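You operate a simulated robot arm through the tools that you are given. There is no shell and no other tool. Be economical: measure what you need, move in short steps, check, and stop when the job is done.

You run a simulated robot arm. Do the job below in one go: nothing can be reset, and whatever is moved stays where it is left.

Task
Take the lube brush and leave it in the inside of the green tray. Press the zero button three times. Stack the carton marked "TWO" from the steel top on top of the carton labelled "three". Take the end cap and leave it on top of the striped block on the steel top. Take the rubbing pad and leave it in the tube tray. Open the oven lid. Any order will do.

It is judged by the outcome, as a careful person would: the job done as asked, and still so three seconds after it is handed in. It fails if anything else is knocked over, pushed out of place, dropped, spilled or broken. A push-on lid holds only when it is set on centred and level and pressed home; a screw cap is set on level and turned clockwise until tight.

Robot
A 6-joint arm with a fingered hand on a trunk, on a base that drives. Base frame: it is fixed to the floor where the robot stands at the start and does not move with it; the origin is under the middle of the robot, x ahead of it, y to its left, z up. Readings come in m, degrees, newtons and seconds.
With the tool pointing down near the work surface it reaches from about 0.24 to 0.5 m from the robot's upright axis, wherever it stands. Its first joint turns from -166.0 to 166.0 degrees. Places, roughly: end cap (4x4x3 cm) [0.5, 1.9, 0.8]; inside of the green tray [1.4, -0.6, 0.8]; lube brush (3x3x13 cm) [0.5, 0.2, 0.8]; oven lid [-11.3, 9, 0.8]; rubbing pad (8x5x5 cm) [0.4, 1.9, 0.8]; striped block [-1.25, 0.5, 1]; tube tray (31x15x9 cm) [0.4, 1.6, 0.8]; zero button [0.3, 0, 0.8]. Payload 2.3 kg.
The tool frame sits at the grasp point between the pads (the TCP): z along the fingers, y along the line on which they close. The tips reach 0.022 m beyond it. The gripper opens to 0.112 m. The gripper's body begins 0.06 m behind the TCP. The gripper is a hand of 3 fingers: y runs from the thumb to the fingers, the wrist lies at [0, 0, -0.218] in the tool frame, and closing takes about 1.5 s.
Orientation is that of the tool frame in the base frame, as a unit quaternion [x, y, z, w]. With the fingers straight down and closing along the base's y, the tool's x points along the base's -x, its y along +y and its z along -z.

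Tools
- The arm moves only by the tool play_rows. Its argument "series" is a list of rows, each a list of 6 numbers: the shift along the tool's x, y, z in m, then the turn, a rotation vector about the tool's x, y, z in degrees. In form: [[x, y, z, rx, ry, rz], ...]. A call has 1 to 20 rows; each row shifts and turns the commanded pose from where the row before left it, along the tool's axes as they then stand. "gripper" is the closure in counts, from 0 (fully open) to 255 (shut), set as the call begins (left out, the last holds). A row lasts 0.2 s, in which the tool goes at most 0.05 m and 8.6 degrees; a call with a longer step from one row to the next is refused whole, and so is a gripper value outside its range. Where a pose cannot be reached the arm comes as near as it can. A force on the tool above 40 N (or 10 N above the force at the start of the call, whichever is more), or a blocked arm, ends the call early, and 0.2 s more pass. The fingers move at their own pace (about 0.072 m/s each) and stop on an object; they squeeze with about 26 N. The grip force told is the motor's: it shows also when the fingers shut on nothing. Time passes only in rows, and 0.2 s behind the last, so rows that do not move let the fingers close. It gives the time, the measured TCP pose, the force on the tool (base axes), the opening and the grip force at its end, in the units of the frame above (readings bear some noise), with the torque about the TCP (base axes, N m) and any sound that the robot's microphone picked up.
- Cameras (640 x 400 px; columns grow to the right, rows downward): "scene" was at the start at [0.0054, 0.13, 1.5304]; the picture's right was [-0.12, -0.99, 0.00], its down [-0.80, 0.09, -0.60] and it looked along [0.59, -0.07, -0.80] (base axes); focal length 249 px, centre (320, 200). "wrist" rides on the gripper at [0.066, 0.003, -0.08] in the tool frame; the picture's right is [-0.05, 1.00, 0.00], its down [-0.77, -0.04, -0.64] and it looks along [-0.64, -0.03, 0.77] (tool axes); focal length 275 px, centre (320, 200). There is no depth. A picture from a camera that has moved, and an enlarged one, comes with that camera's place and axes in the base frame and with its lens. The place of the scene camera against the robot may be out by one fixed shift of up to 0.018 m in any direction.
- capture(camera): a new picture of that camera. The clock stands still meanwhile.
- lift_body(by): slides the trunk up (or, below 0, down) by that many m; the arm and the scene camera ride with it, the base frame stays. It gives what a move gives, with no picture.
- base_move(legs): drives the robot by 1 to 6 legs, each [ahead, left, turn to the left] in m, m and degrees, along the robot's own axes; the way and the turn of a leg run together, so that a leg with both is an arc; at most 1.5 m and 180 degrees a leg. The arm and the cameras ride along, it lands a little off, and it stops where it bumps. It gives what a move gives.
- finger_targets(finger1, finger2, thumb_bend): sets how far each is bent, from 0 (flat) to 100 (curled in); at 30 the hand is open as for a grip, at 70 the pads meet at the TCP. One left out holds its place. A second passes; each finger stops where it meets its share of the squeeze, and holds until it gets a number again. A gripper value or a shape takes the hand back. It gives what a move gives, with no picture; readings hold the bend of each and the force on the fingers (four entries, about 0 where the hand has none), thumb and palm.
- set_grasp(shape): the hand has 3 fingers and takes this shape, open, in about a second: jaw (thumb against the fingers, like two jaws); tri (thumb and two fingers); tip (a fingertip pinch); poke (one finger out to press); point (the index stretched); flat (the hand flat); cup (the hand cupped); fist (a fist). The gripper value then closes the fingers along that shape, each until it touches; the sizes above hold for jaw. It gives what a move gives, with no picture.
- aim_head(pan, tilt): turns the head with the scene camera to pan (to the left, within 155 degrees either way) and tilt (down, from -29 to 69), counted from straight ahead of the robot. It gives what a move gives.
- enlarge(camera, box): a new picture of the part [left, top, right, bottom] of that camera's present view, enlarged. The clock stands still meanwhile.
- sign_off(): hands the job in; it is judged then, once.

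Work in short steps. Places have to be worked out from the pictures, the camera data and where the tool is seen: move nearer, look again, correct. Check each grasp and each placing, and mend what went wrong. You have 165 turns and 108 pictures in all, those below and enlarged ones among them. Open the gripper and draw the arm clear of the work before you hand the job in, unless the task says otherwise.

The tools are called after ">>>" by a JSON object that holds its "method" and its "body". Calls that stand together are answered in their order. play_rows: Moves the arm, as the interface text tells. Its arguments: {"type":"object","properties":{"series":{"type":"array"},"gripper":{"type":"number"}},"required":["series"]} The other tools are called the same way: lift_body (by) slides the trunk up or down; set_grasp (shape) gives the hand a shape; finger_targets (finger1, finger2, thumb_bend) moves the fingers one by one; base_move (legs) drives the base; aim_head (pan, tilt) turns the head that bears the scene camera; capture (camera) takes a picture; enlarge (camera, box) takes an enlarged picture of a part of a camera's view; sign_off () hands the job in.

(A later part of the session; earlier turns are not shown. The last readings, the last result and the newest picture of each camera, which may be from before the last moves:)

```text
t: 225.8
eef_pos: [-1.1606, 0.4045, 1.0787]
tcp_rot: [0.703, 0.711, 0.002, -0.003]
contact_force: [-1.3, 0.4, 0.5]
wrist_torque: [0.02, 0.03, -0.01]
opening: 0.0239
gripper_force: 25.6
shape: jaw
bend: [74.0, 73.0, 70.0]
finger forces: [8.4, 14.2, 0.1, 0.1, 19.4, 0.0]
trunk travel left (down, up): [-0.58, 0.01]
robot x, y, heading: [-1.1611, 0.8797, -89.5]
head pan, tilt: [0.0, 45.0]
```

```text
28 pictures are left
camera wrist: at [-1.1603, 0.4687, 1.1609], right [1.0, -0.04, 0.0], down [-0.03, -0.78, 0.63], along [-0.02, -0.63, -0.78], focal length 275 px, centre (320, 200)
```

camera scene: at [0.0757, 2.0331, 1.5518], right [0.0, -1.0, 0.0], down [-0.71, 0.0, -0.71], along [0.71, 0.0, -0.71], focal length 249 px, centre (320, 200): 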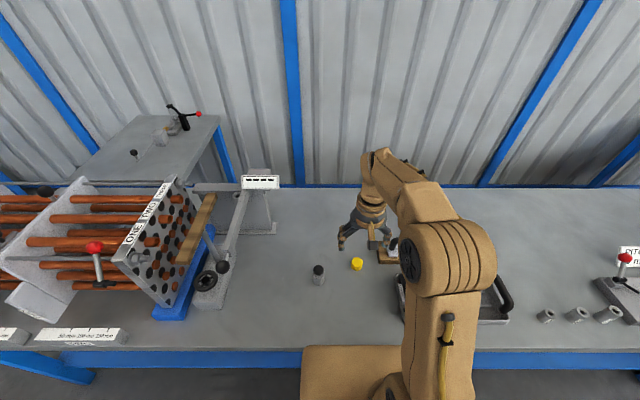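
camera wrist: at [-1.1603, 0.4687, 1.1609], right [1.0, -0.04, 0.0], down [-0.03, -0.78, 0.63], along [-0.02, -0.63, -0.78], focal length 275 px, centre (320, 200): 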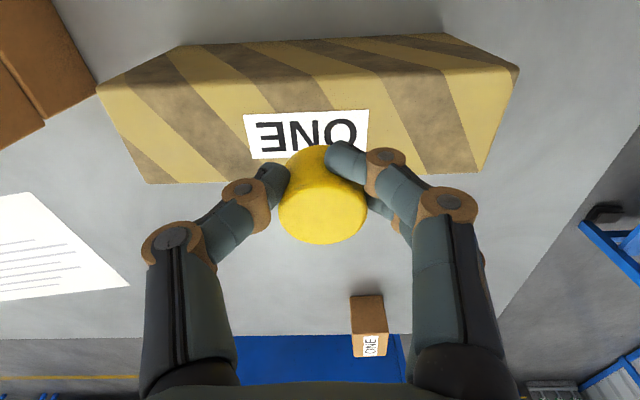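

Cap is over the block top (centre y≈0.395). Nudge and lower with creeping contact.

>>> {"method": "play_rows", "body": {"series": [[-0.007, 0, 0.0, 0, 0, 0], [0, 0, 0.018, 0, 0, 0], [0, 0, 0.014, 0, 0, 0], [0, 0, 0, 0, 0, 0]]}}

>>> {"method": "play_rows", "body": {"series": [[0, 0, 0.003, 0, 0, 0], [0, 0, 0.002, 0, 0, 0], [0, 0, 0.002, 0, 0, 0], [0, 0, 0, 0, 0, 0]]}}

```text
t: 226.8
eef_pos: [-1.1618, 0.3959, 1.047]
tcp_rot: [0.703, 0.711, 0.001, -0.003]
contact_force: [0.5, 0.6, 0.3]
wrist_torque: [-0.05, -0.01, -0.02]
opening: 0.0237
gripper_force: 25.9
shape: jaw
bend: [74.0, 73.0, 71.0]
finger forces: [8.4, 14.3, 0.1, 0.1, 19.2, 0.0]
trunk travel left (down, up): [-0.58, 0.01]
robot x, y, heading: [-1.1567, 0.88, -89.6]
head pan, tilt: [0.0, 45.0]
```

```text
t: 227.8
eef_pos: [-1.1622, 0.3963, 1.0402]
tcp_rot: [0.704, 0.71, 0.003, -0.003]
contact_force: [-0.3, -0.3, -0.5]
wrist_torque: [0.0, 0.0, -0.05]
opening: 0.0239
gripper_force: 26.4
shape: jaw
bend: [74.0, 73.0, 71.0]
finger forces: [8.4, 14.2, 0.0, 0.0, 19.3, 0.1]
trunk travel left (down, up): [-0.58, 0.01]
robot x, y, heading: [-1.1577, 0.8837, -89.7]
head pan, tilt: [0.0, 45.0]
```

No contact yet; continue creeping.

>>> {"method": "play_rows", "body": {"series": [[0, 0, 0.002, 0, 0, 0], [0, 0, 0.002, 0, 0, 0], [0, 0, 0, 0, 0, 0]]}}

>>> {"method": "play_rows", "body": {"series": [[0, 0, 0.002, 0, 0, 0], [0, 0, 0.001, 0, 0, 0], [0, 0, 0, 0, 0, 0]]}}

```text
t: 228.6
eef_pos: [-1.1619, 0.3958, 1.0359]
tcp_rot: [0.704, 0.71, 0.002, -0.003]
contact_force: [0.0, -0.1, -1.1]
wrist_torque: [-0.02, -0.03, -0.01]
opening: 0.024
gripper_force: 25.0
shape: jaw
bend: [74.0, 73.0, 71.0]
finger forces: [8.3, 14.3, 0.1, 0.0, 19.2, 0.1]
trunk travel left (down, up): [-0.58, 0.01]
robot x, y, heading: [-1.1568, 0.8843, -89.3]
head pan, tilt: [0.0, 45.0]
```

```text
t: 229.4
eef_pos: [-1.1633, 0.3969, 1.0337]
tcp_rot: [0.704, 0.71, 0.002, -0.003]
contact_force: [0.5, -0.5, 0.2]
wrist_torque: [0.03, -0.02, -0.02]
opening: 0.0239
gripper_force: 25.6
shape: jaw
bend: [74.0, 73.0, 71.0]
finger forces: [8.2, 14.2, 0.1, 0.0, 19.4, 0.0]
trunk travel left (down, up): [-0.58, 0.01]
robot x, y, heading: [-1.1598, 0.8814, -89.2]
head pan, tilt: [0.0, 45.0]
```

Still free. Creep further, watching the force.

>>> {"method": "play_rows", "body": {"series": [[0, 0, 0.002, 0, 0, 0], [0, 0, 0.002, 0, 0, 0], [0, 0, 0, 0, 0, 0]]}}

>>> {"method": "play_rows", "body": {"series": [[0, 0, 0.002, 0, 0, 0], [0, 0, 0.001, 0, 0, 0], [0, 0, 0, 0, 0, 0]]}}

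>>> {"method": "capture", "body": {"camera": "wrist"}}

```text
t: 230.2
eef_pos: [-1.1615, 0.3967, 1.0296]
tcp_rot: [0.703, 0.711, 0.001, -0.002]
contact_force: [-0.5, -0.5, 7.0]
wrist_torque: [-0.07, -0.13, -0.01]
opening: 0.024
gripper_force: 26.0
shape: jaw
bend: [74.0, 74.0, 71.0]
finger forces: [7.6, 14.8, 0.0, 0.0, 20.4, 0.0]
trunk travel left (down, up): [-0.58, 0.01]
robot x, y, heading: [-1.1566, 0.8818, -89.9]
head pan, tilt: [0.0, 45.0]
```

```text
t: 231.0
eef_pos: [-1.1629, 0.3986, 1.0284]
tcp_rot: [0.704, 0.71, 0.001, -0.002]
contact_force: [-3.4, 1.2, 15.3]
wrist_torque: [-0.1, -0.02, 0.04]
opening: 0.0242
gripper_force: 25.8
shape: jaw
bend: [76.0, 74.0, 72.0]
finger forces: [4.8, 14.9, 0.0, 0.0, 20.4, 0.0]
trunk travel left (down, up): [-0.58, 0.01]
robot x, y, heading: [-1.1597, 0.883, -89.5]
head pan, tilt: [0.0, 45.0]
```

```text
27 pictures are left
camera wrist: at [-1.1619, 0.4631, 1.1093], right [1.0, -0.04, 0.0], down [-0.03, -0.77, 0.63], along [-0.02, -0.63, -0.77], focal length 275 px, centre (320, 200)
```

wrist: 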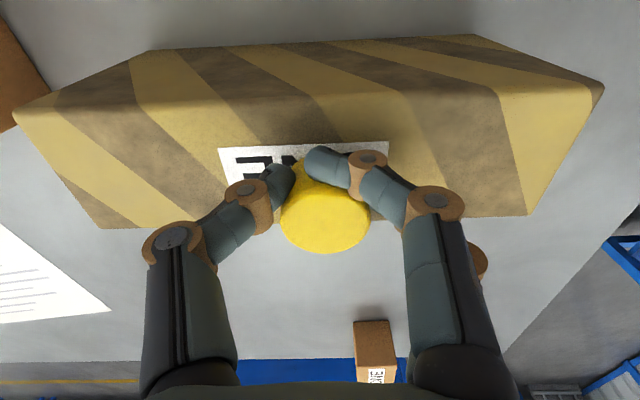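

Seated with contact. I back off 2 mm, release and rise.

>>> {"method": "play_rows", "body": {"series": [[0, 0, -0.002, 0, 0, 0], [0, 0, 0, 0, 0, 0]]}}

>>> {"method": "play_rows", "body": {"series": [[0, 0, 0, 0, 0, 0], [0, 0, 0, 0, 0, 0], [0, 0, 0, 0, 0, 0], [0, 0, 0, 0, 0, 0], [0, 0, -0.02, 0, 0, 0], [0, 0, -0.03, 0, 0, 0], [0, 0, -0.03, 0, 0, 0], [0, 0, 0, 0, 0, 0]], "gripper": 60}}

>>> {"method": "capture", "body": {"camera": "wrist"}}

```text
t: 231.6
eef_pos: [-1.1627, 0.3966, 1.0277]
tcp_rot: [0.703, 0.711, 0.002, -0.002]
contact_force: [-1.8, 1.4, 5.3]
wrist_torque: [-0.07, -0.05, 0.05]
opening: 0.0225
gripper_force: 25.8
shape: jaw
bend: [76.0, 73.0, 72.0]
finger forces: [3.1, 15.1, 0.0, 0.0, 18.1, 0.0]
trunk travel left (down, up): [-0.58, 0.01]
robot x, y, heading: [-1.1578, 0.886, -89.6]
head pan, tilt: [0.0, 45.0]
```

```text
t: 233.4
eef_pos: [-1.1608, 0.3933, 1.1092]
tcp_rot: [0.704, 0.71, 0.002, -0.004]
contact_force: [0.1, 1.0, 0.6]
wrist_torque: [0.01, -0.01, 0.0]
opening: 0.0855
gripper_force: 0.0
shape: jaw
bend: [62.0, 62.0, 59.0]
finger forces: [0.1, 0.1, 0.1, 0.0, 0.0, 0.1]
trunk travel left (down, up): [-0.58, 0.01]
robot x, y, heading: [-1.1604, 0.8809, -89.6]
head pan, tilt: [0.0, 45.0]
```

```text
26 pictures are left
camera wrist: at [-1.1602, 0.4597, 1.1904], right [1.0, -0.04, 0.0], down [-0.03, -0.78, 0.63], along [-0.03, -0.63, -0.78], focal length 275 px, centre (320, 200)
```

wrist: 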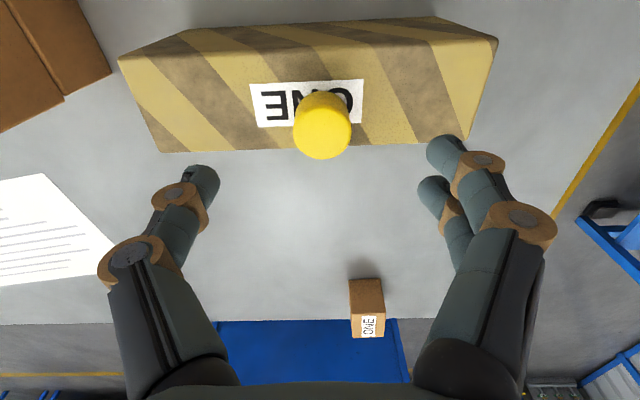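

End cap stands on the striped block. Now I rise, retract, back away and look toward the oven at (-11.3, 9).

>>> {"method": "play_rows", "body": {"series": [[0, 0, -0.045, 0, 0, 0], [0.045, 0, -0.01, 0, 0, 0], [0.045, 0, 0, 0, 0, 0], [0.045, 0, 0, 0, 0, 0], [0.03, 0, 0, 0, 0, 0], [0, 0, 0, 0, 0, 0]], "gripper": 0}}

>>> {"method": "base_move", "body": {"legs": [[-0.2, 0, 0], [0, 0, -130]]}}

>>> {"method": "aim_head", "body": {"pan": 10, "tilt": 15}}

>>> {"method": "capture", "body": {"camera": "scene"}}

```text
t: 234.8
eef_pos: [-1.1548, 0.5688, 1.1601]
tcp_rot: [0.704, 0.71, 0.002, -0.002]
contact_force: [0.0, -1.3, 0.1]
wrist_torque: [-0.01, 0.02, 0.01]
opening: 0.1121
gripper_force: 0.1
shape: jaw
bend: [30.0, 30.0, 30.0]
finger forces: [0.1, 0.1, 0.0, 0.1, 0.0, 0.0]
out of reach, approached as far as the arm can: row 1
trunk travel left (down, up): [-0.58, 0.01]
robot x, y, heading: [-1.1591, 0.883, -89.4]
head pan, tilt: [0.0, 45.0]
```

```text
t: 241.8
eef_pos: [-1.3999, 1.2852, 1.1594]
tcp_rot: [0.938, -0.346, 0.003, 0.001]
contact_force: [-0.5, -0.5, 0.9]
wrist_torque: [0.0, 0.03, 0.01]
opening: 0.1118
gripper_force: 0.1
shape: jaw
bend: [30.0, 30.0, 30.0]
finger forces: [0.1, 0.1, 0.0, 0.0, 0.0, 0.0]
trunk travel left (down, up): [-0.58, 0.01]
robot x, y, heading: [-1.1611, 1.0825, 139.3]
head pan, tilt: [0.0, 45.0]
```

```text
t: 242.8
eef_pos: [-1.3996, 1.2843, 1.161]
tcp_rot: [0.938, -0.347, 0.003, 0.001]
contact_force: [-0.7, -1.4, 0.6]
wrist_torque: [0.0, -0.01, -0.03]
opening: 0.1119
gripper_force: 0.0
shape: jaw
bend: [30.0, 30.0, 30.0]
finger forces: [0.0, 0.0, 0.1, 0.1, 0.0, 0.0]
trunk travel left (down, up): [-0.58, 0.01]
robot x, y, heading: [-1.1603, 1.0809, 139.6]
head pan, tilt: [10.0, 15.0]
```

```text
25 pictures are left
camera scene: at [-1.2952, 0.9815, 1.7186], right [0.51, 0.86, 0.0], down [0.22, -0.13, -0.97], along [-0.83, 0.49, -0.26], focal length 249 px, centre (320, 200)
```

scene: 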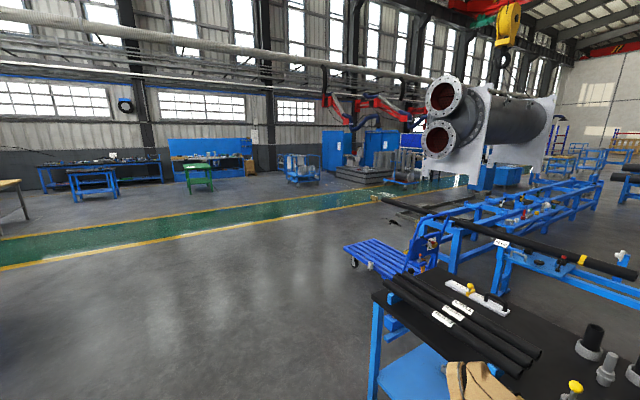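

The oven direction projects near the blue cabinets. Route: first along heading 175° to about (-5, 1.4), clear of the blue carts, then turn and look again.

>>> {"method": "lift_body", "body": {"by": -0.12}}

>>> {"method": "base_move", "body": {"legs": [[0, 0, 35.5], [1.4, 0, 0], [1.4, 0, 0], [1.1, 0, 0], [0, 0, -45]]}}

>>> {"method": "aim_head", "body": {"pan": 5, "tilt": 12}}

>>> {"method": "capture", "body": {"camera": "scene"}}

```text
t: 244.3
eef_pos: [-1.4, 1.2848, 1.0399]
tcp_rot: [0.938, -0.346, 0.004, 0.001]
contact_force: [0.1, 0.4, -0.3]
wrist_torque: [0.03, -0.02, 0.01]
opening: 0.1118
gripper_force: 0.1
shape: jaw
bend: [30.0, 30.0, 30.0]
finger forces: [0.0, 0.1, 0.0, 0.0, 0.1, 0.0]
trunk travel left (down, up): [-0.46, 0.13]
robot x, y, heading: [-1.16, 1.0813, 139.4]
head pan, tilt: [10.0, 15.0]
```

```text
t: 266.8
eef_pos: [-5.25, 1.641, 1.0396]
tcp_rot: [0.911, -0.412, 0.003, 0.001]
contact_force: [0.3, -0.7, -0.5]
wrist_torque: [-0.02, 0.01, 0.01]
opening: 0.1119
gripper_force: 0.1
shape: jaw
bend: [30.0, 30.0, 30.0]
finger forces: [0.0, 0.1, 0.0, 0.0, 0.0, 0.0]
trunk travel left (down, up): [-0.46, 0.13]
robot x, y, heading: [-5.0426, 1.4049, 131.7]
head pan, tilt: [10.0, 15.0]
```

```text
t: 267.5
eef_pos: [-5.2493, 1.6406, 1.0399]
tcp_rot: [0.911, -0.412, 0.003, 0.001]
contact_force: [-0.1, 0.8, -0.1]
wrist_torque: [0.03, 0.02, 0.01]
opening: 0.1119
gripper_force: 0.1
shape: jaw
bend: [30.0, 30.0, 30.0]
finger forces: [0.0, 0.0, 0.0, 0.1, 0.0, 0.1]
trunk travel left (down, up): [-0.46, 0.13]
robot x, y, heading: [-5.0418, 1.4083, 131.3]
head pan, tilt: [5.0, 12.0]
```

```text
24 pictures are left
camera scene: at [-5.1824, 1.3302, 1.6035], right [0.69, 0.72, 0.0], down [0.15, -0.14, -0.98], along [-0.71, 0.68, -0.21], focal length 249 px, centre (320, 200)
```

scene: 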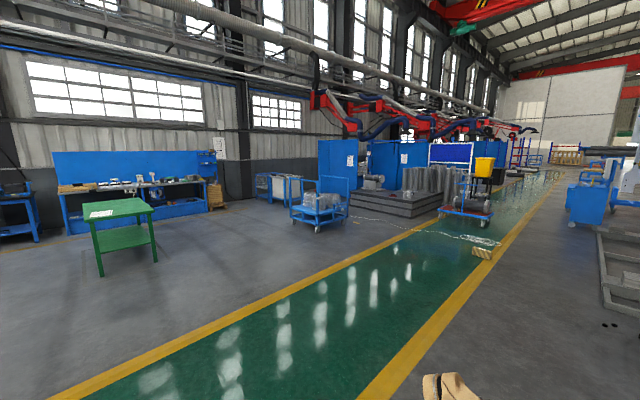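

I zoom into the weld cell area to find the oven and a free way.

>>> {"method": "enlarge", "body": {"camera": "scene", "box": [250, 120, 510, 250]}}

```text
2.46 times, centred on (380, 185) of scene
camera zoom: at [-5.1824, 1.3302, 1.6035], right [0.69, 0.72, 0.0], down [0.15, -0.14, -0.98], along [-0.71, 0.68, -0.21], focal length 613 px, centre (172, 237)
```

zoom: 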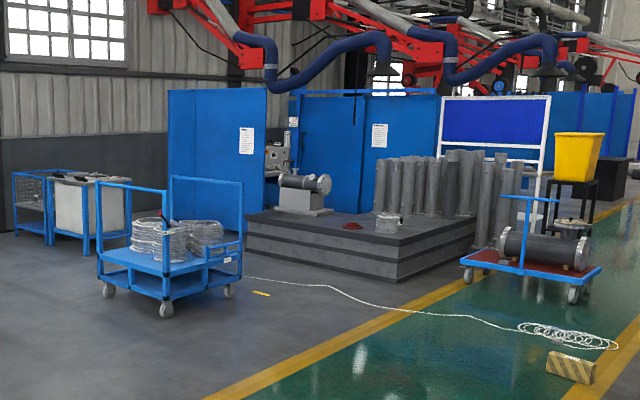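

Oven appears to be in the blue booth behind the left partition, entered past the cart. I go round the cart's left: to about (-10.1, 3.7), then face +y.

>>> {"method": "base_move", "body": {"legs": [[0, 0, 24.3], [1.4, 0, 0], [1.4, 0, 0], [1.4, 0, 0], [1.3, 0, 0], [0, 0, -65]]}}

>>> {"method": "aim_head", "body": {"pan": 0, "tilt": 15}}

>>> {"method": "capture", "body": {"camera": "scene"}}

```text
t: 297.8
eef_pos: [-10.103, 3.8844, 1.0407]
tcp_rot: [0.725, -0.688, 0.003, 0.002]
contact_force: [0.1, -0.7, 0.3]
wrist_torque: [-0.01, 0.0, -0.02]
opening: 0.1119
gripper_force: 0.1
shape: jaw
bend: [30.0, 30.0, 30.0]
finger forces: [0.0, 0.0, 0.0, 0.1, 0.1, 0.1]
trunk travel left (down, up): [-0.46, 0.13]
robot x, y, heading: [-10.0846, 3.5715, 93.0]
head pan, tilt: [5.0, 12.0]
```

```text
t: 298.4
eef_pos: [-10.1015, 3.8827, 1.0408]
tcp_rot: [0.725, -0.689, 0.003, 0.001]
contact_force: [0.3, 0.0, -0.1]
wrist_torque: [-0.02, 0.02, -0.03]
opening: 0.112
gripper_force: 0.1
shape: jaw
bend: [30.0, 30.0, 30.0]
finger forces: [0.0, 0.0, 0.0, 0.0, 0.1, 0.1]
trunk travel left (down, up): [-0.46, 0.13]
robot x, y, heading: [-10.0847, 3.5722, 93.1]
head pan, tilt: [0.0, 15.0]
```

```text
22 pictures are left
camera scene: at [-10.2353, 3.5943, 1.5987], right [1.0, 0.05, 0.0], down [0.01, -0.26, -0.97], along [-0.05, 0.96, -0.26], focal length 249 px, centre (320, 200)
```

scene: 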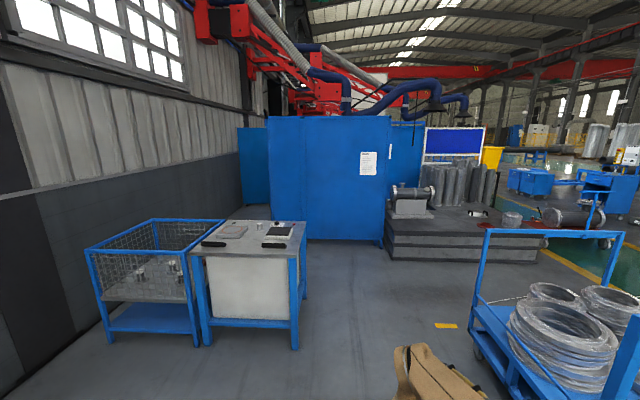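

I zoom on the gap left of the partition.

>>> {"method": "enlarge", "body": {"camera": "scene", "box": [190, 90, 330, 260]}}

```text
2.35 times, centred on (260, 175) of scene
camera zoom: at [-10.2353, 3.5943, 1.5987], right [1.0, 0.05, 0.0], down [0.01, -0.26, -0.97], along [-0.05, 0.96, -0.26], focal length 586 px, centre (461, 259)
```

zoom: 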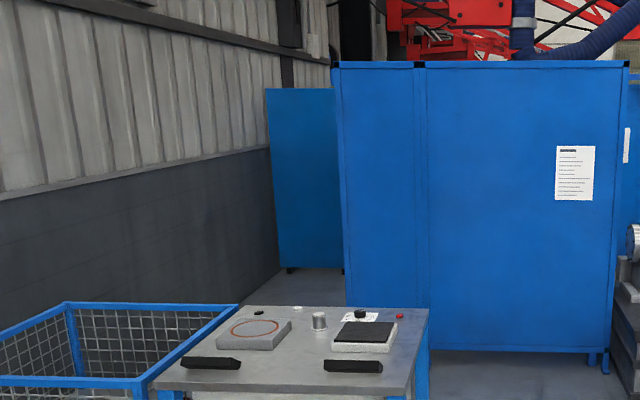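

The booth between the front partition (y≈7.2) and rear screen (y≈9.2) seems enterable via the alley at its left (x≈-11.9). I go ahead between table and cart to y≈6.4 first.

>>> {"method": "base_move", "body": {"legs": [[0, 0, -3], [1.4, -0.08, 0], [1.4, 0, 0]]}}

>>> {"method": "aim_head", "body": {"pan": 60, "tilt": 30}}

>>> {"method": "capture", "body": {"camera": "scene"}}

```text
t: 312.5
eef_pos: [-10.0117, 6.6988, 1.0395]
tcp_rot: [0.709, -0.705, 0.003, 0.002]
contact_force: [-1.1, 0.7, -0.5]
wrist_torque: [0.0, 0.01, -0.03]
opening: 0.1118
gripper_force: 0.0
shape: jaw
bend: [30.0, 30.0, 30.0]
finger forces: [0.1, 0.0, 0.0, 0.1, 0.0, 0.0]
trunk travel left (down, up): [-0.46, 0.13]
robot x, y, heading: [-10.0095, 6.384, 90.3]
head pan, tilt: [0.0, 15.0]
```

```text
t: 313.8
eef_pos: [-10.0114, 6.6985, 1.0413]
tcp_rot: [0.708, -0.706, 0.004, 0.001]
contact_force: [0.1, -0.1, -1.3]
wrist_torque: [0.03, -0.04, 0.02]
opening: 0.1118
gripper_force: 0.1
shape: jaw
bend: [30.0, 30.0, 30.0]
finger forces: [0.1, 0.1, 0.0, 0.1, 0.0, 0.0]
trunk travel left (down, up): [-0.46, 0.13]
robot x, y, heading: [-10.0076, 6.3841, 90.0]
head pan, tilt: [60.0, 30.0]
```

```text
20 pictures are left
camera scene: at [-10.2358, 6.3677, 1.5745], right [0.5, 0.87, 0.0], down [0.43, -0.25, -0.87], along [-0.75, 0.43, -0.5], focal length 249 px, centre (320, 200)
```

scene: 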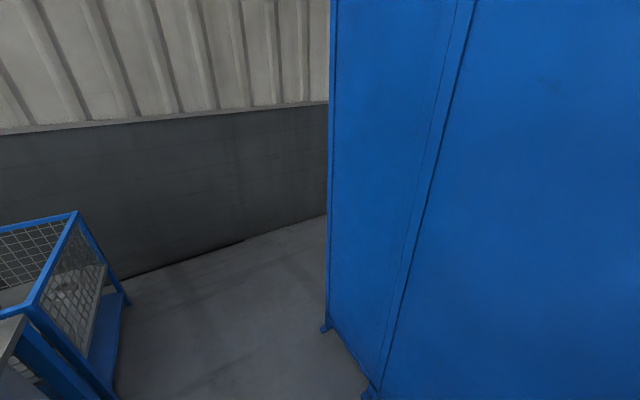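

Alley is 1.2 m wide (x -12.3 to -11.1) and free. I move left to its centre, go ahead to y≈7.6 and look right into the booth.

>>> {"method": "base_move", "body": {"legs": [[0, 1.4, 0], [0, 0.28, 0], [1.1, 0, 0]]}}

>>> {"method": "aim_head", "body": {"pan": -40, "tilt": 30}}

>>> {"method": "capture", "body": {"camera": "scene"}}

```text
t: 327.6
eef_pos: [-11.7107, 7.7968, 1.0405]
tcp_rot: [0.71, -0.704, 0.004, 0.002]
contact_force: [-0.1, 0.4, 0.4]
wrist_torque: [0.02, 0.01, 0.0]
opening: 0.1118
gripper_force: 0.0
shape: jaw
bend: [30.0, 30.0, 30.0]
finger forces: [0.1, 0.0, 0.1, 0.0, 0.0, 0.0]
trunk travel left (down, up): [-0.46, 0.13]
robot x, y, heading: [-11.7063, 7.4832, 90.7]
head pan, tilt: [60.0, 30.0]
```

```text
t: 329.4
eef_pos: [-11.7099, 7.7971, 1.0407]
tcp_rot: [0.712, -0.703, 0.003, 0.001]
contact_force: [-0.4, 0.4, -0.1]
wrist_torque: [0.0, -0.01, -0.02]
opening: 0.1118
gripper_force: 0.0
shape: jaw
bend: [30.0, 30.0, 30.0]
finger forces: [0.0, 0.1, 0.0, 0.1, 0.1, 0.0]
trunk travel left (down, up): [-0.46, 0.13]
robot x, y, heading: [-11.707, 7.4833, 90.5]
head pan, tilt: [-40.0, 30.0]
```

```text
19 pictures are left
camera scene: at [-11.7964, 7.4899, 1.5744], right [0.77, -0.63, 0.0], down [-0.32, -0.39, -0.87], along [0.55, 0.67, -0.5], focal length 249 px, centre (320, 200)
```

scene: 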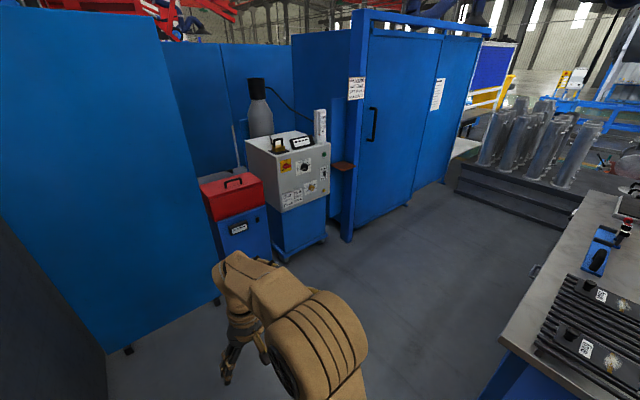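

The oven (red lid with a handle, "OVEN" cabinet) is seen: front y≈8.70, x from -11.53 to -11.24. I drive up in front of it and look down with both cameras.

>>> {"method": "base_move", "body": {"legs": [[0, -0.31, -0.5], [0.74, 0, 0]]}}

>>> {"method": "aim_head", "body": {"pan": 0, "tilt": 50}}

>>> {"method": "capture", "body": {"camera": "scene"}}

>>> {"method": "capture", "body": {"camera": "wrist"}}

```text
t: 335.1
eef_pos: [-11.3999, 8.5409, 1.0402]
tcp_rot: [0.709, -0.705, 0.003, 0.002]
contact_force: [-0.9, -0.1, 0.0]
wrist_torque: [-0.01, 0.0, 0.03]
opening: 0.1114
gripper_force: 0.1
shape: jaw
bend: [30.0, 30.0, 30.0]
finger forces: [0.1, 0.1, 0.0, 0.0, 0.1, 0.0]
trunk travel left (down, up): [-0.46, 0.13]
robot x, y, heading: [-11.3984, 8.226, 90.4]
head pan, tilt: [-40.0, 30.0]
```

```text
t: 336.2
eef_pos: [-11.4, 8.5418, 1.0404]
tcp_rot: [0.709, -0.705, 0.003, 0.002]
contact_force: [0.8, -0.3, 1.2]
wrist_torque: [0.02, -0.02, 0.05]
opening: 0.1118
gripper_force: 0.1
shape: jaw
bend: [30.0, 30.0, 30.0]
finger forces: [0.0, 0.1, 0.0, 0.0, 0.0, 0.0]
trunk travel left (down, up): [-0.46, 0.13]
robot x, y, heading: [-11.3954, 8.2306, 90.3]
head pan, tilt: [0.0, 50.0]
```

```text
18 pictures are left
camera scene: at [-11.5453, 8.2422, 1.545], right [1.0, 0.0, 0.0], down [0.0, -0.77, -0.64], along [0.0, 0.64, -0.77], focal length 249 px, centre (320, 200)
```

scene: 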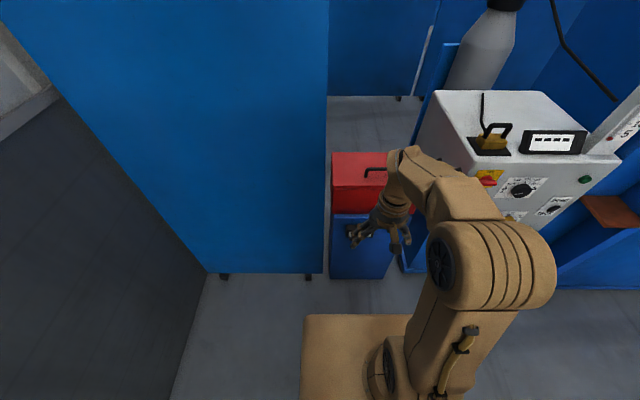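

```text
17 pictures are left
camera wrist: at [-11.4037, 8.475, 1.1224], right [-1.0, 0.04, 0.0], down [0.03, 0.78, 0.63], along [0.03, 0.63, -0.78], focal length 275 px, centre (320, 200)
```

wrist: 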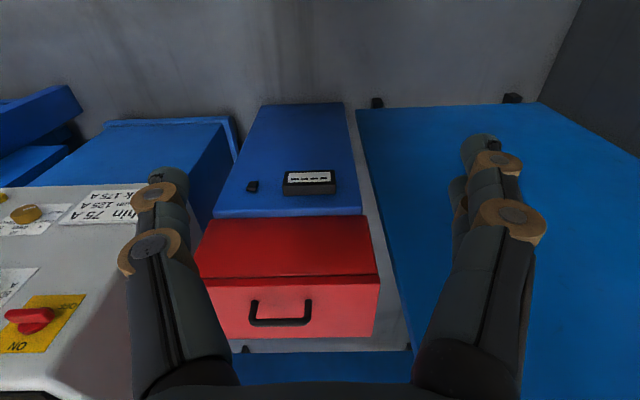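

Lid top is at z≈0.80, y 8.93–9.15, x -11.50…-11.15, with a handle on top at x≈-11.305. I zoom for the seam, hinge and handle details.

>>> {"method": "enlarge", "body": {"camera": "wrist", "box": [180, 200, 420, 360]}}

>>> {"method": "enlarge", "body": {"camera": "scene", "box": [310, 130, 430, 230]}}

```text
2.50 times, centred on (300, 280) of wrist
camera zoom: at [-11.4037, 8.475, 1.1224], right [-1.0, 0.04, 0.0], down [0.03, 0.78, 0.63], along [0.03, 0.63, -0.78], focal length 688 px, centre (370, 0)
```

zoom: 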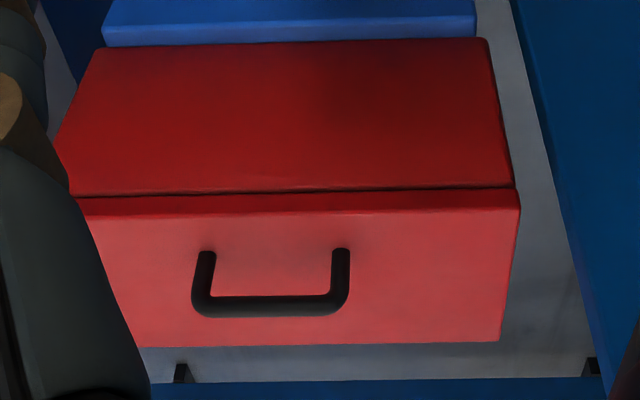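

```text
4.00 times, centred on (370, 180) of scene
camera zoom: at [-11.5453, 8.2422, 1.545], right [1.0, 0.0, 0.0], down [0.0, -0.77, -0.64], along [0.0, 0.64, -0.77], focal length 996 px, centre (120, 280)
```

zoom: 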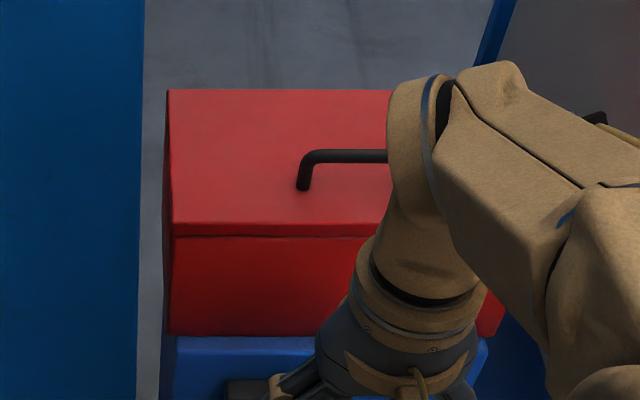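

The lid is a plate with a standing bar handle along x: bar centre ≈(-11.311, 8.962, 0.872), hinge presumably at the back (y≈9.11, z≈0.83). I yaw the hand 90° so it closes along y and bring the base closer.

>>> {"method": "play_rows", "body": {"series": [[0, 0, 0, 0, 0, 8.2], [0, 0, 0, 0, 0, 8.2], [0, 0, 0, 0, 0, 8.2], [0, 0, 0, 0, 0, 8.2], [0, 0, 0, 0, 0, 8.2], [0, 0, 0, 0, 0, 8.2], [0, 0, 0, 0, 0, 8.2], [0, 0, 0, 0, 0, 8.2], [0, 0, 0, 0, 0, 8.2], [0, 0, 0, 0, 0, 8.2], [0, 0, 0, 0, 0, 8.0], [0, 0, 0, 0, 0, 0]], "gripper": 70}}

>>> {"method": "base_move", "body": {"legs": [[0.27, -0.08, 0]]}}

>>> {"method": "capture", "body": {"camera": "wrist"}}

>>> {"method": "enlarge", "body": {"camera": "scene", "box": [300, 130, 460, 250]}}

```text
t: 338.8
eef_pos: [-11.4005, 8.5417, 1.0401]
tcp_rot: [-0.002, 1.0, -0.002, 0.001]
contact_force: [0.1, 0.2, 0.6]
wrist_torque: [-0.01, -0.02, 0.01]
opening: 0.0813
gripper_force: 0.0
shape: jaw
bend: [65.0, 65.0, 62.0]
finger forces: [0.1, 0.0, 0.0, 0.1, 0.0, 0.0]
trunk travel left (down, up): [-0.46, 0.13]
robot x, y, heading: [-11.3999, 8.2249, 90.1]
head pan, tilt: [0.0, 50.0]
```

```text
t: 340.8
eef_pos: [-11.3223, 8.8195, 1.0403]
tcp_rot: [-0.005, 1.0, -0.005, 0.001]
contact_force: [0.5, -0.4, 0.7]
wrist_torque: [-0.02, -0.05, -0.03]
opening: 0.0816
gripper_force: 0.1
shape: jaw
bend: [65.0, 65.0, 62.0]
finger forces: [0.0, 0.0, 0.1, 0.1, 0.0, 0.1]
trunk travel left (down, up): [-0.46, 0.13]
robot x, y, heading: [-11.3157, 8.504, 90.6]
head pan, tilt: [0.0, 50.0]
```

```text
14 pictures are left
camera wrist: at [-11.3896, 8.8227, 1.1211], right [0.04, 1.0, -0.01], down [0.77, -0.02, 0.64], along [0.64, -0.03, -0.77], focal length 275 px, centre (320, 200)
```

wrist: 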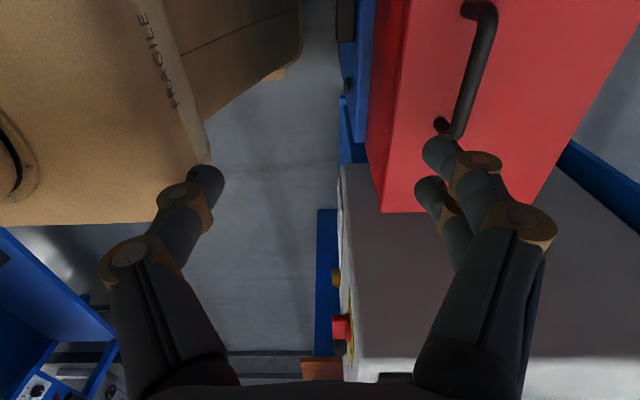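

```text
3.33 times, centred on (380, 190) of scene
camera zoom: at [-11.4666, 8.5204, 1.5449], right [1.0, 0.01, 0.0], down [0.01, -0.77, -0.64], along [-0.01, 0.64, -0.77], focal length 830 px, centre (120, 233)
```

zoom: 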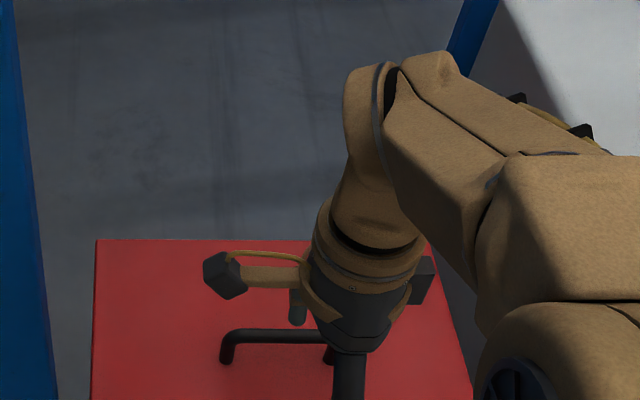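

Bar confirmed at y≈8.950, x≈-11.313. Move over it and lower so the fingers straddle it.

>>> {"method": "play_rows", "body": {"series": [[-0.003, 0.044, 0, 0, 0, 0], [-0.003, 0.044, 0, 0, 0, 0], [-0.003, 0.043, 0, 0, 0, 0], [0, 0, 0.04, 0, 0, 0], [0, 0, 0.04, 0, 0, 0], [0, 0, 0.03, 0, 0, 0], [0, 0, 0, 0, 0, 0]]}}

>>> {"method": "capture", "body": {"camera": "wrist"}}

```text
t: 342.4
eef_pos: [-11.3132, 8.9497, 0.9297]
tcp_rot: [-0.005, 1.0, -0.003, 0.002]
contact_force: [-0.3, -0.1, 0.5]
wrist_torque: [0.0, -0.01, 0.0]
opening: 0.0818
gripper_force: 0.1
shape: jaw
bend: [65.0, 65.0, 62.0]
finger forces: [0.0, 0.0, 0.1, 0.0, 0.1, 0.0]
trunk travel left (down, up): [-0.46, 0.13]
robot x, y, heading: [-11.3187, 8.5033, 90.3]
head pan, tilt: [0.0, 50.0]
```

```text
12 pictures are left
camera wrist: at [-11.3801, 8.9514, 1.0108], right [0.04, 1.0, -0.01], down [0.77, -0.02, 0.64], along [0.64, -0.03, -0.77], focal length 275 px, centre (320, 200)
```

wrist: 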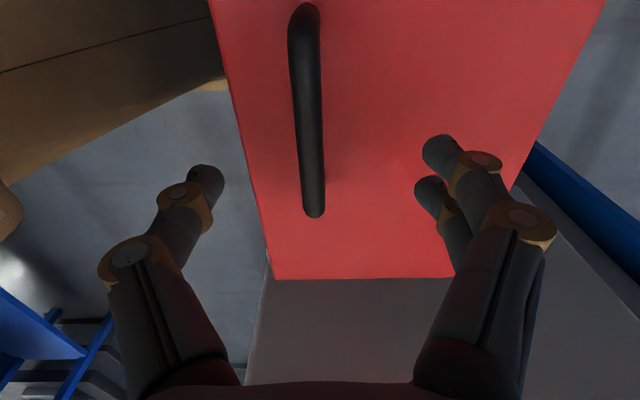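

Bar refined to y≈8.942. Descend to bar height and close on it.

>>> {"method": "play_rows", "body": {"series": [[-0.004, -0.007, 0.02, 0, 0, 0], [0, 0, 0.02, 0, 0, 0], [0, 0, 0.014, 0, 0, 0], [0, 0, 0, 0, 0, 0]]}}

>>> {"method": "play_rows", "body": {"series": [[0, 0, 0, 0, 0, 0], [0, 0, 0, 0, 0, 0], [0, 0, 0, 0, 0, 0], [0, 0, 0, 0, 0, 0], [0, 0, 0, 0, 0, 0], [0, 0, 0, 0, 0, 0]], "gripper": 255}}

>>> {"method": "capture", "body": {"camera": "wrist"}}

```text
t: 343.4
eef_pos: [-11.3083, 8.9417, 0.8758]
tcp_rot: [-0.004, 1.0, -0.003, 0.001]
contact_force: [0.8, -0.7, 0.1]
wrist_torque: [-0.02, 0.02, 0.02]
opening: 0.0813
gripper_force: 0.0
shape: jaw
bend: [65.0, 65.0, 62.0]
finger forces: [0.0, 0.0, 0.0, 0.0, 0.0, 0.1]
trunk travel left (down, up): [-0.46, 0.13]
robot x, y, heading: [-11.3154, 8.5051, 90.3]
head pan, tilt: [0.0, 50.0]
```

```text
t: 344.8
eef_pos: [-11.31, 8.9425, 0.8757]
tcp_rot: [-0.004, 1.0, -0.003, 0.0]
contact_force: [-0.7, -4.6, -4.5]
wrist_torque: [0.01, -0.01, 0.03]
opening: 0.0
gripper_force: 26.4
shape: jaw
bend: [66.0, 66.0, 66.0]
finger forces: [4.1, 3.9, 0.1, 0.1, 12.8, 0.0]
trunk travel left (down, up): [-0.46, 0.13]
robot x, y, heading: [-11.3193, 8.5052, 90.8]
head pan, tilt: [0.0, 50.0]
```

```text
11 pictures are left
camera wrist: at [-11.3771, 8.9446, 0.9573], right [0.04, 1.0, -0.01], down [0.77, -0.02, 0.64], along [0.64, -0.03, -0.77], focal length 275 px, centre (320, 200)
```

wrist: 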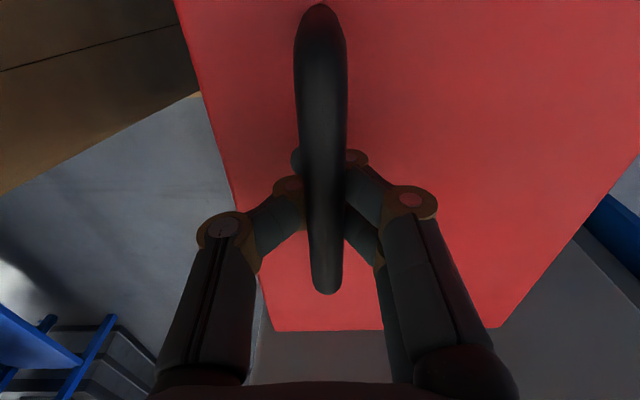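

The fingers are hooked under the bar. I lift the first 20° along the hinge arc, tilting the hand to follow, and check forces.

>>> {"method": "play_rows", "body": {"series": [[0, 0.005, -0.0134, -2.5, 0, 0], [0, 0.0054, -0.0134, -2.5, 0, 0], [0, 0.0085, -0.0116, -2.5, 0, 0], [0, 0.0085, -0.0116, -2.5, 0, 0], [0, 0, 0, 0, 0, 0]]}}

>>> {"method": "capture", "body": {"camera": "wrist"}}

```text
t: 346.0
eef_pos: [-11.3105, 8.9716, 0.9241]
tcp_rot: [-0.005, 0.997, 0.082, -0.001]
contact_force: [5.6, 13.3, -20.6]
wrist_torque: [-0.31, 0.02, -0.03]
opening: 0.0002
gripper_force: 26.2
shape: jaw
bend: [66.0, 66.0, 75.0]
finger forces: [14.0, 13.2, 0.1, 0.0, 5.8, 0.0]
trunk travel left (down, up): [-0.46, 0.13]
robot x, y, heading: [-11.3158, 8.5091, 90.3]
head pan, tilt: [0.0, 50.0]
```

```text
10 pictures are left
camera wrist: at [-11.3774, 8.9607, 1.0051], right [0.04, 0.99, 0.16], down [0.77, -0.13, 0.62], along [0.63, 0.1, -0.77], focal length 275 px, centre (320, 200)
```

wrist: 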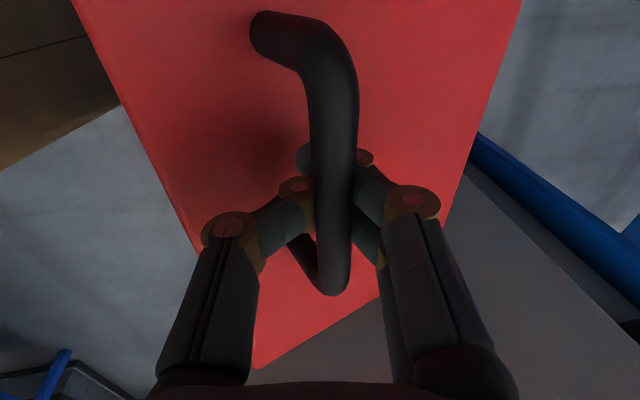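

The lid is rising; the force shows it wants to be a little nearer the hinge. I continue with a slightly tighter arc.

>>> {"method": "play_rows", "body": {"series": [[0, 0.0135, -0.0072, -2.5, 0, 0], [0, 0.0135, -0.0072, -2.5, 0, 0], [0, 0.0135, -0.005, -2.5, 0, 0], [0, 0.0135, -0.005, -2.5, 0, 0], [0, 0, 0, 0, 0, 0]]}}

```text
t: 347.2
eef_pos: [-11.3113, 9.0199, 0.9583]
tcp_rot: [-0.004, 0.986, 0.165, -0.001]
contact_force: [5.8, 10.5, -33.4]
wrist_torque: [-0.4, 0.02, -0.07]
opening: 0.0001
gripper_force: 26.3
shape: jaw
bend: [66.0, 66.0, 75.0]
finger forces: [14.6, 13.7, 0.1, 0.1, 10.5, 0.0]
trunk travel left (down, up): [-0.46, 0.13]
robot x, y, heading: [-11.3186, 8.5061, 90.7]
head pan, tilt: [0.0, 50.0]
```

Radial force is growing; I relax inward (down/back) 8 mm and read.

>>> {"method": "play_rows", "body": {"series": [[0, 0.001, 0.004, 0, 0, 0], [0, 0.001, 0.004, 0, 0, 0], [0, 0, 0, 0, 0, 0]]}}

```text
t: 348.0
eef_pos: [-11.3098, 9.0214, 0.9561]
tcp_rot: [-0.004, 0.985, 0.17, 0.0]
contact_force: [4.6, -0.2, -8.4]
wrist_torque: [-0.07, 0.03, -0.05]
opening: 0.0
gripper_force: 26.3
shape: jaw
bend: [66.0, 66.0, 75.0]
finger forces: [6.0, 5.8, 0.0, 0.0, 8.9, 0.0]
trunk travel left (down, up): [-0.46, 0.13]
robot x, y, heading: [-11.3175, 8.5019, 90.8]
head pan, tilt: [0.0, 50.0]
```

Now the three points fit a hinge at about (y 9.098, z 0.80), radius 0.174; lid is ~37° open. I move the base 4 cm ahead (this is also along the arc) for more reach, then raise slightly.

>>> {"method": "base_move", "body": {"legs": [[0.035, 0, 0]]}}

>>> {"method": "play_rows", "body": {"series": [[0, 0.002, -0.006, -3, 0, 0], [0, 0.002, -0.003, -3, 0, 0], [0, 0, 0, 0, 0, 0]]}}

```text
t: 348.8
eef_pos: [-11.3122, 9.0562, 0.9546]
tcp_rot: [-0.005, 0.986, 0.169, 0.001]
contact_force: [-1.7, 1.0, -9.6]
wrist_torque: [0.18, 0.0, -0.05]
opening: 0.0002
gripper_force: 25.4
shape: jaw
bend: [69.0, 69.0, 76.0]
finger forces: [0.1, 0.1, 0.1, 0.0, 9.1, 0.0]
trunk travel left (down, up): [-0.46, 0.13]
robot x, y, heading: [-11.3194, 8.5448, 90.5]
head pan, tilt: [0.0, 50.0]
```

```text
t: 349.6
eef_pos: [-11.3132, 9.0605, 0.9625]
tcp_rot: [-0.005, 0.976, 0.218, -0.001]
contact_force: [-0.3, 8.9, -38.1]
wrist_torque: [0.46, 0.03, -0.04]
opening: 0.0003
gripper_force: 26.3
shape: jaw
bend: [69.0, 69.0, 77.0]
finger forces: [0.1, 0.0, 0.0, 0.1, 33.3, 0.0]
trunk travel left (down, up): [-0.46, 0.13]
robot x, y, heading: [-11.3171, 8.5432, 90.6]
head pan, tilt: [0.0, 50.0]
```

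Force at the limit; relax 6 mm down and look.

>>> {"method": "play_rows", "body": {"series": [[0, -0.001, 0.003, 0, 0, 0], [0, -0.001, 0.003, 0, 0, 0], [0, 0, 0, 0, 0, 0]]}}

>>> {"method": "capture", "body": {"camera": "wrist"}}

```text
t: 350.4
eef_pos: [-11.3125, 9.0574, 0.959]
tcp_rot: [-0.004, 0.975, 0.221, 0.0]
contact_force: [1.4, 2.1, -13.7]
wrist_torque: [0.21, -0.01, 0.05]
opening: 0.0001
gripper_force: 25.7
shape: jaw
bend: [69.0, 69.0, 77.0]
finger forces: [0.0, 0.1, 0.1, 0.0, 12.7, 0.1]
trunk travel left (down, up): [-0.46, 0.13]
robot x, y, heading: [-11.3172, 8.5385, 90.5]
head pan, tilt: [0.0, 50.0]
```

```text
9 pictures are left
camera wrist: at [-11.3799, 9.0243, 1.0338], right [0.04, 0.9, 0.43], down [0.77, -0.3, 0.56], along [0.63, 0.31, -0.71], focal length 275 px, centre (320, 200)
```

wrist: 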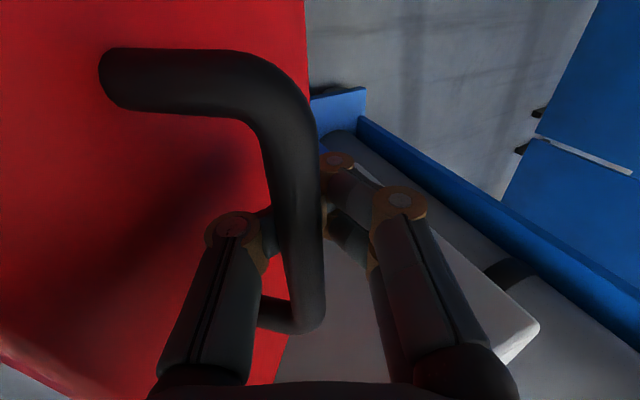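

The lid is ~50–60° open with the bar on its far side and my thumb pushing it. I advance the base another 4 cm, which carries the bar further along the arc.

>>> {"method": "base_move", "body": {"legs": [[0.04, 0, 0]]}}

>>> {"method": "capture", "body": {"camera": "wrist"}}

```text
t: 351.3
eef_pos: [-11.3137, 9.0975, 0.9593]
tcp_rot: [-0.005, 0.975, 0.222, -0.001]
contact_force: [-0.4, -2.3, 0.6]
wrist_torque: [0.01, 0.0, -0.01]
opening: 0.0
gripper_force: 26.3
shape: jaw
bend: [69.0, 69.0, 76.0]
finger forces: [0.1, 0.0, 0.0, 0.0, 2.0, 0.0]
trunk travel left (down, up): [-0.46, 0.13]
robot x, y, heading: [-11.3183, 8.5806, 90.8]
head pan, tilt: [0.0, 50.0]
```

```text
8 pictures are left
camera wrist: at [-11.3813, 9.0634, 1.0343], right [0.04, 0.9, 0.43], down [0.77, -0.3, 0.56], along [0.63, 0.31, -0.71], focal length 275 px, centre (320, 200)
```

wrist: 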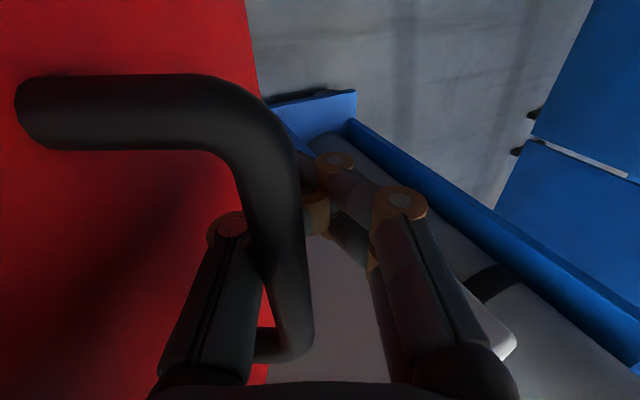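

Forces are tiny and the handle posts now look nearly horizontal: the lid is about vertical. I push the bar further back 5 cm with the thumb.

>>> {"method": "play_rows", "body": {"series": [[0, 0.01, 0.0075, 0, 0, 0], [0, 0.01, 0.0075, 0, 0, 0], [0, 0.01, 0.0075, 0, 0, 0], [0, 0.01, 0.0075, 0, 0, 0], [0, 0, 0, 0, 0, 0]]}}

>>> {"method": "capture", "body": {"camera": "wrist"}}

```text
t: 352.5
eef_pos: [-11.3151, 9.1447, 0.9496]
tcp_rot: [-0.005, 0.975, 0.222, -0.001]
contact_force: [-0.8, -0.9, 0.5]
wrist_torque: [0.05, -0.02, 0.07]
opening: 0.0
gripper_force: 25.8
shape: jaw
bend: [69.0, 69.0, 75.0]
finger forces: [0.0, 0.0, 0.1, 0.0, 0.6, 0.2]
trunk travel left (down, up): [-0.46, 0.13]
robot x, y, heading: [-11.3157, 8.5847, 90.5]
head pan, tilt: [0.0, 50.0]
```

```text
7 pictures are left
camera wrist: at [-11.3818, 9.1114, 1.025], right [0.04, 0.9, 0.43], down [0.77, -0.3, 0.56], along [0.63, 0.31, -0.71], focal length 275 px, centre (320, 200)
```

wrist: 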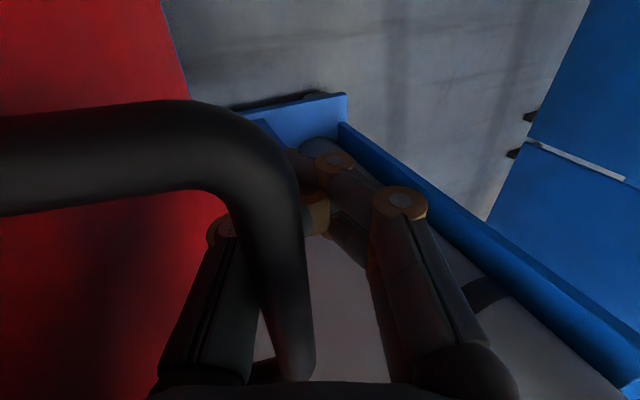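

Nearly no force; I check the lid with the scene camera.

>>> {"method": "capture", "body": {"camera": "scene"}}

```text
6 pictures are left
camera scene: at [-11.4676, 8.5946, 1.5449], right [1.0, 0.01, 0.0], down [0.01, -0.77, -0.64], along [-0.01, 0.64, -0.77], focal length 249 px, centre (320, 200)
```

scene: 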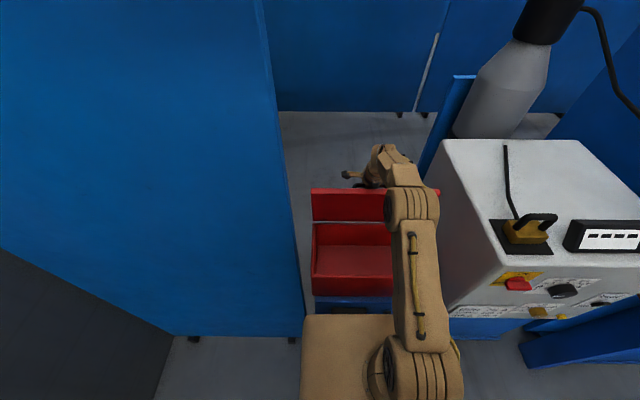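

The lid is open to about 80°. It must pass vertical; I push on with the last of the arm's reach and a small base advance.

>>> {"method": "play_rows", "body": {"series": [[0, 0.009, 0.0045, 0, 0, 0], [0, 0.009, 0.0045, 0, 0, 0], [0, 0, 0, 0, 0, 0]]}}

>>> {"method": "base_move", "body": {"legs": [[0.025, 0, 0]]}}

>>> {"method": "capture", "body": {"camera": "wrist"}}

```text
t: 353.3
eef_pos: [-11.3152, 9.1651, 0.9492]
tcp_rot: [-0.005, 0.975, 0.221, 0.0]
contact_force: [1.3, -9.2, -4.2]
wrist_torque: [-0.8, 0.05, 0.05]
opening: 0.0
gripper_force: 26.1
shape: jaw
bend: [70.0, 70.0, 76.0]
finger forces: [0.0, 0.0, 0.0, 0.1, 28.9, 17.7]
trunk travel left (down, up): [-0.46, 0.13]
robot x, y, heading: [-11.3211, 8.5811, 90.6]
head pan, tilt: [0.0, 50.0]
```

```text
t: 354.2
eef_pos: [-11.315, 9.1754, 0.9455]
tcp_rot: [-0.003, 0.977, 0.213, -0.002]
contact_force: [2.0, -13.5, 4.4]
wrist_torque: [-2.12, 0.09, 0.09]
opening: 0.0001
gripper_force: 25.9
shape: jaw
bend: [70.0, 70.0, 77.0]
finger forces: [0.0, 0.0, 0.1, 0.0, 55.4, 43.3]
trunk travel left (down, up): [-0.46, 0.13]
robot x, y, heading: [-11.3223, 8.5946, 90.6]
head pan, tilt: [0.0, 50.0]
stopped in leg 1: the robot was blocked; the commanded pose is now the measured one
```

```text
5 pictures are left
camera wrist: at [-11.3818, 9.1439, 1.0222], right [0.04, 0.91, 0.42], down [0.77, -0.29, 0.56], along [0.63, 0.3, -0.72], focal length 275 px, centre (320, 200)
```

wrist: 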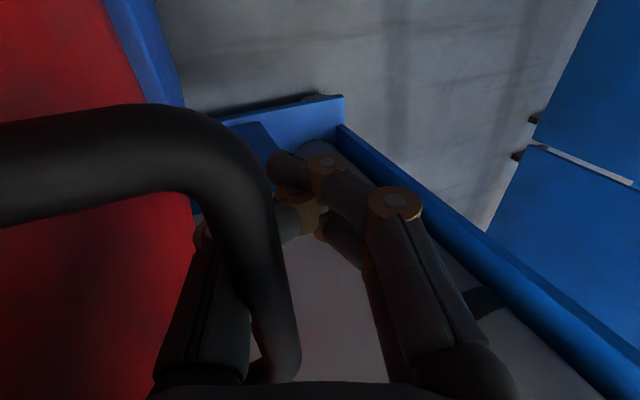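

The hand is wedged now or the lid has hit its stop; I look from the scene camera before relieving.

>>> {"method": "enlarge", "body": {"camera": "scene", "box": [280, 130, 460, 330]}}

```text
2.00 times, centred on (370, 230) of scene
camera zoom: at [-11.4671, 8.6072, 1.5452], right [1.0, 0.01, 0.0], down [0.01, -0.76, -0.65], along [-0.01, 0.65, -0.76], focal length 498 px, centre (220, 140)
```

zoom: 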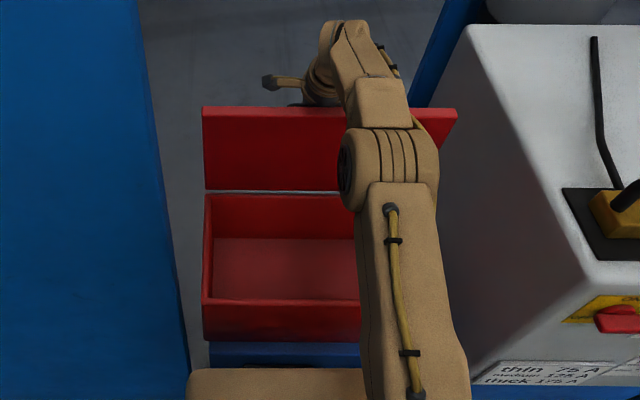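

The lid looks about vertical (~90°). I ease the hand back a little and see whether the lid stays by itself.

>>> {"method": "play_rows", "body": {"series": [[0, -0.005, -0.002, 0, 0, 0], [0, -0.005, -0.002, 0, 0, 0], [0, 0, 0, 0, 0, 0], [0, 0, 0, 0, 0, 0]]}}

```text
t: 355.2
eef_pos: [-11.3158, 9.1661, 0.9477]
tcp_rot: [-0.004, 0.977, 0.215, -0.001]
contact_force: [1.4, -4.7, 11.5]
wrist_torque: [-1.5, 0.04, 0.07]
opening: 0.0001
gripper_force: 25.9
shape: jaw
bend: [70.0, 70.0, 76.0]
finger forces: [0.1, 0.0, 0.0, 0.0, 22.4, 21.4]
trunk travel left (down, up): [-0.46, 0.13]
robot x, y, heading: [-11.3186, 8.5978, 90.4]
head pan, tilt: [0.0, 50.0]
```

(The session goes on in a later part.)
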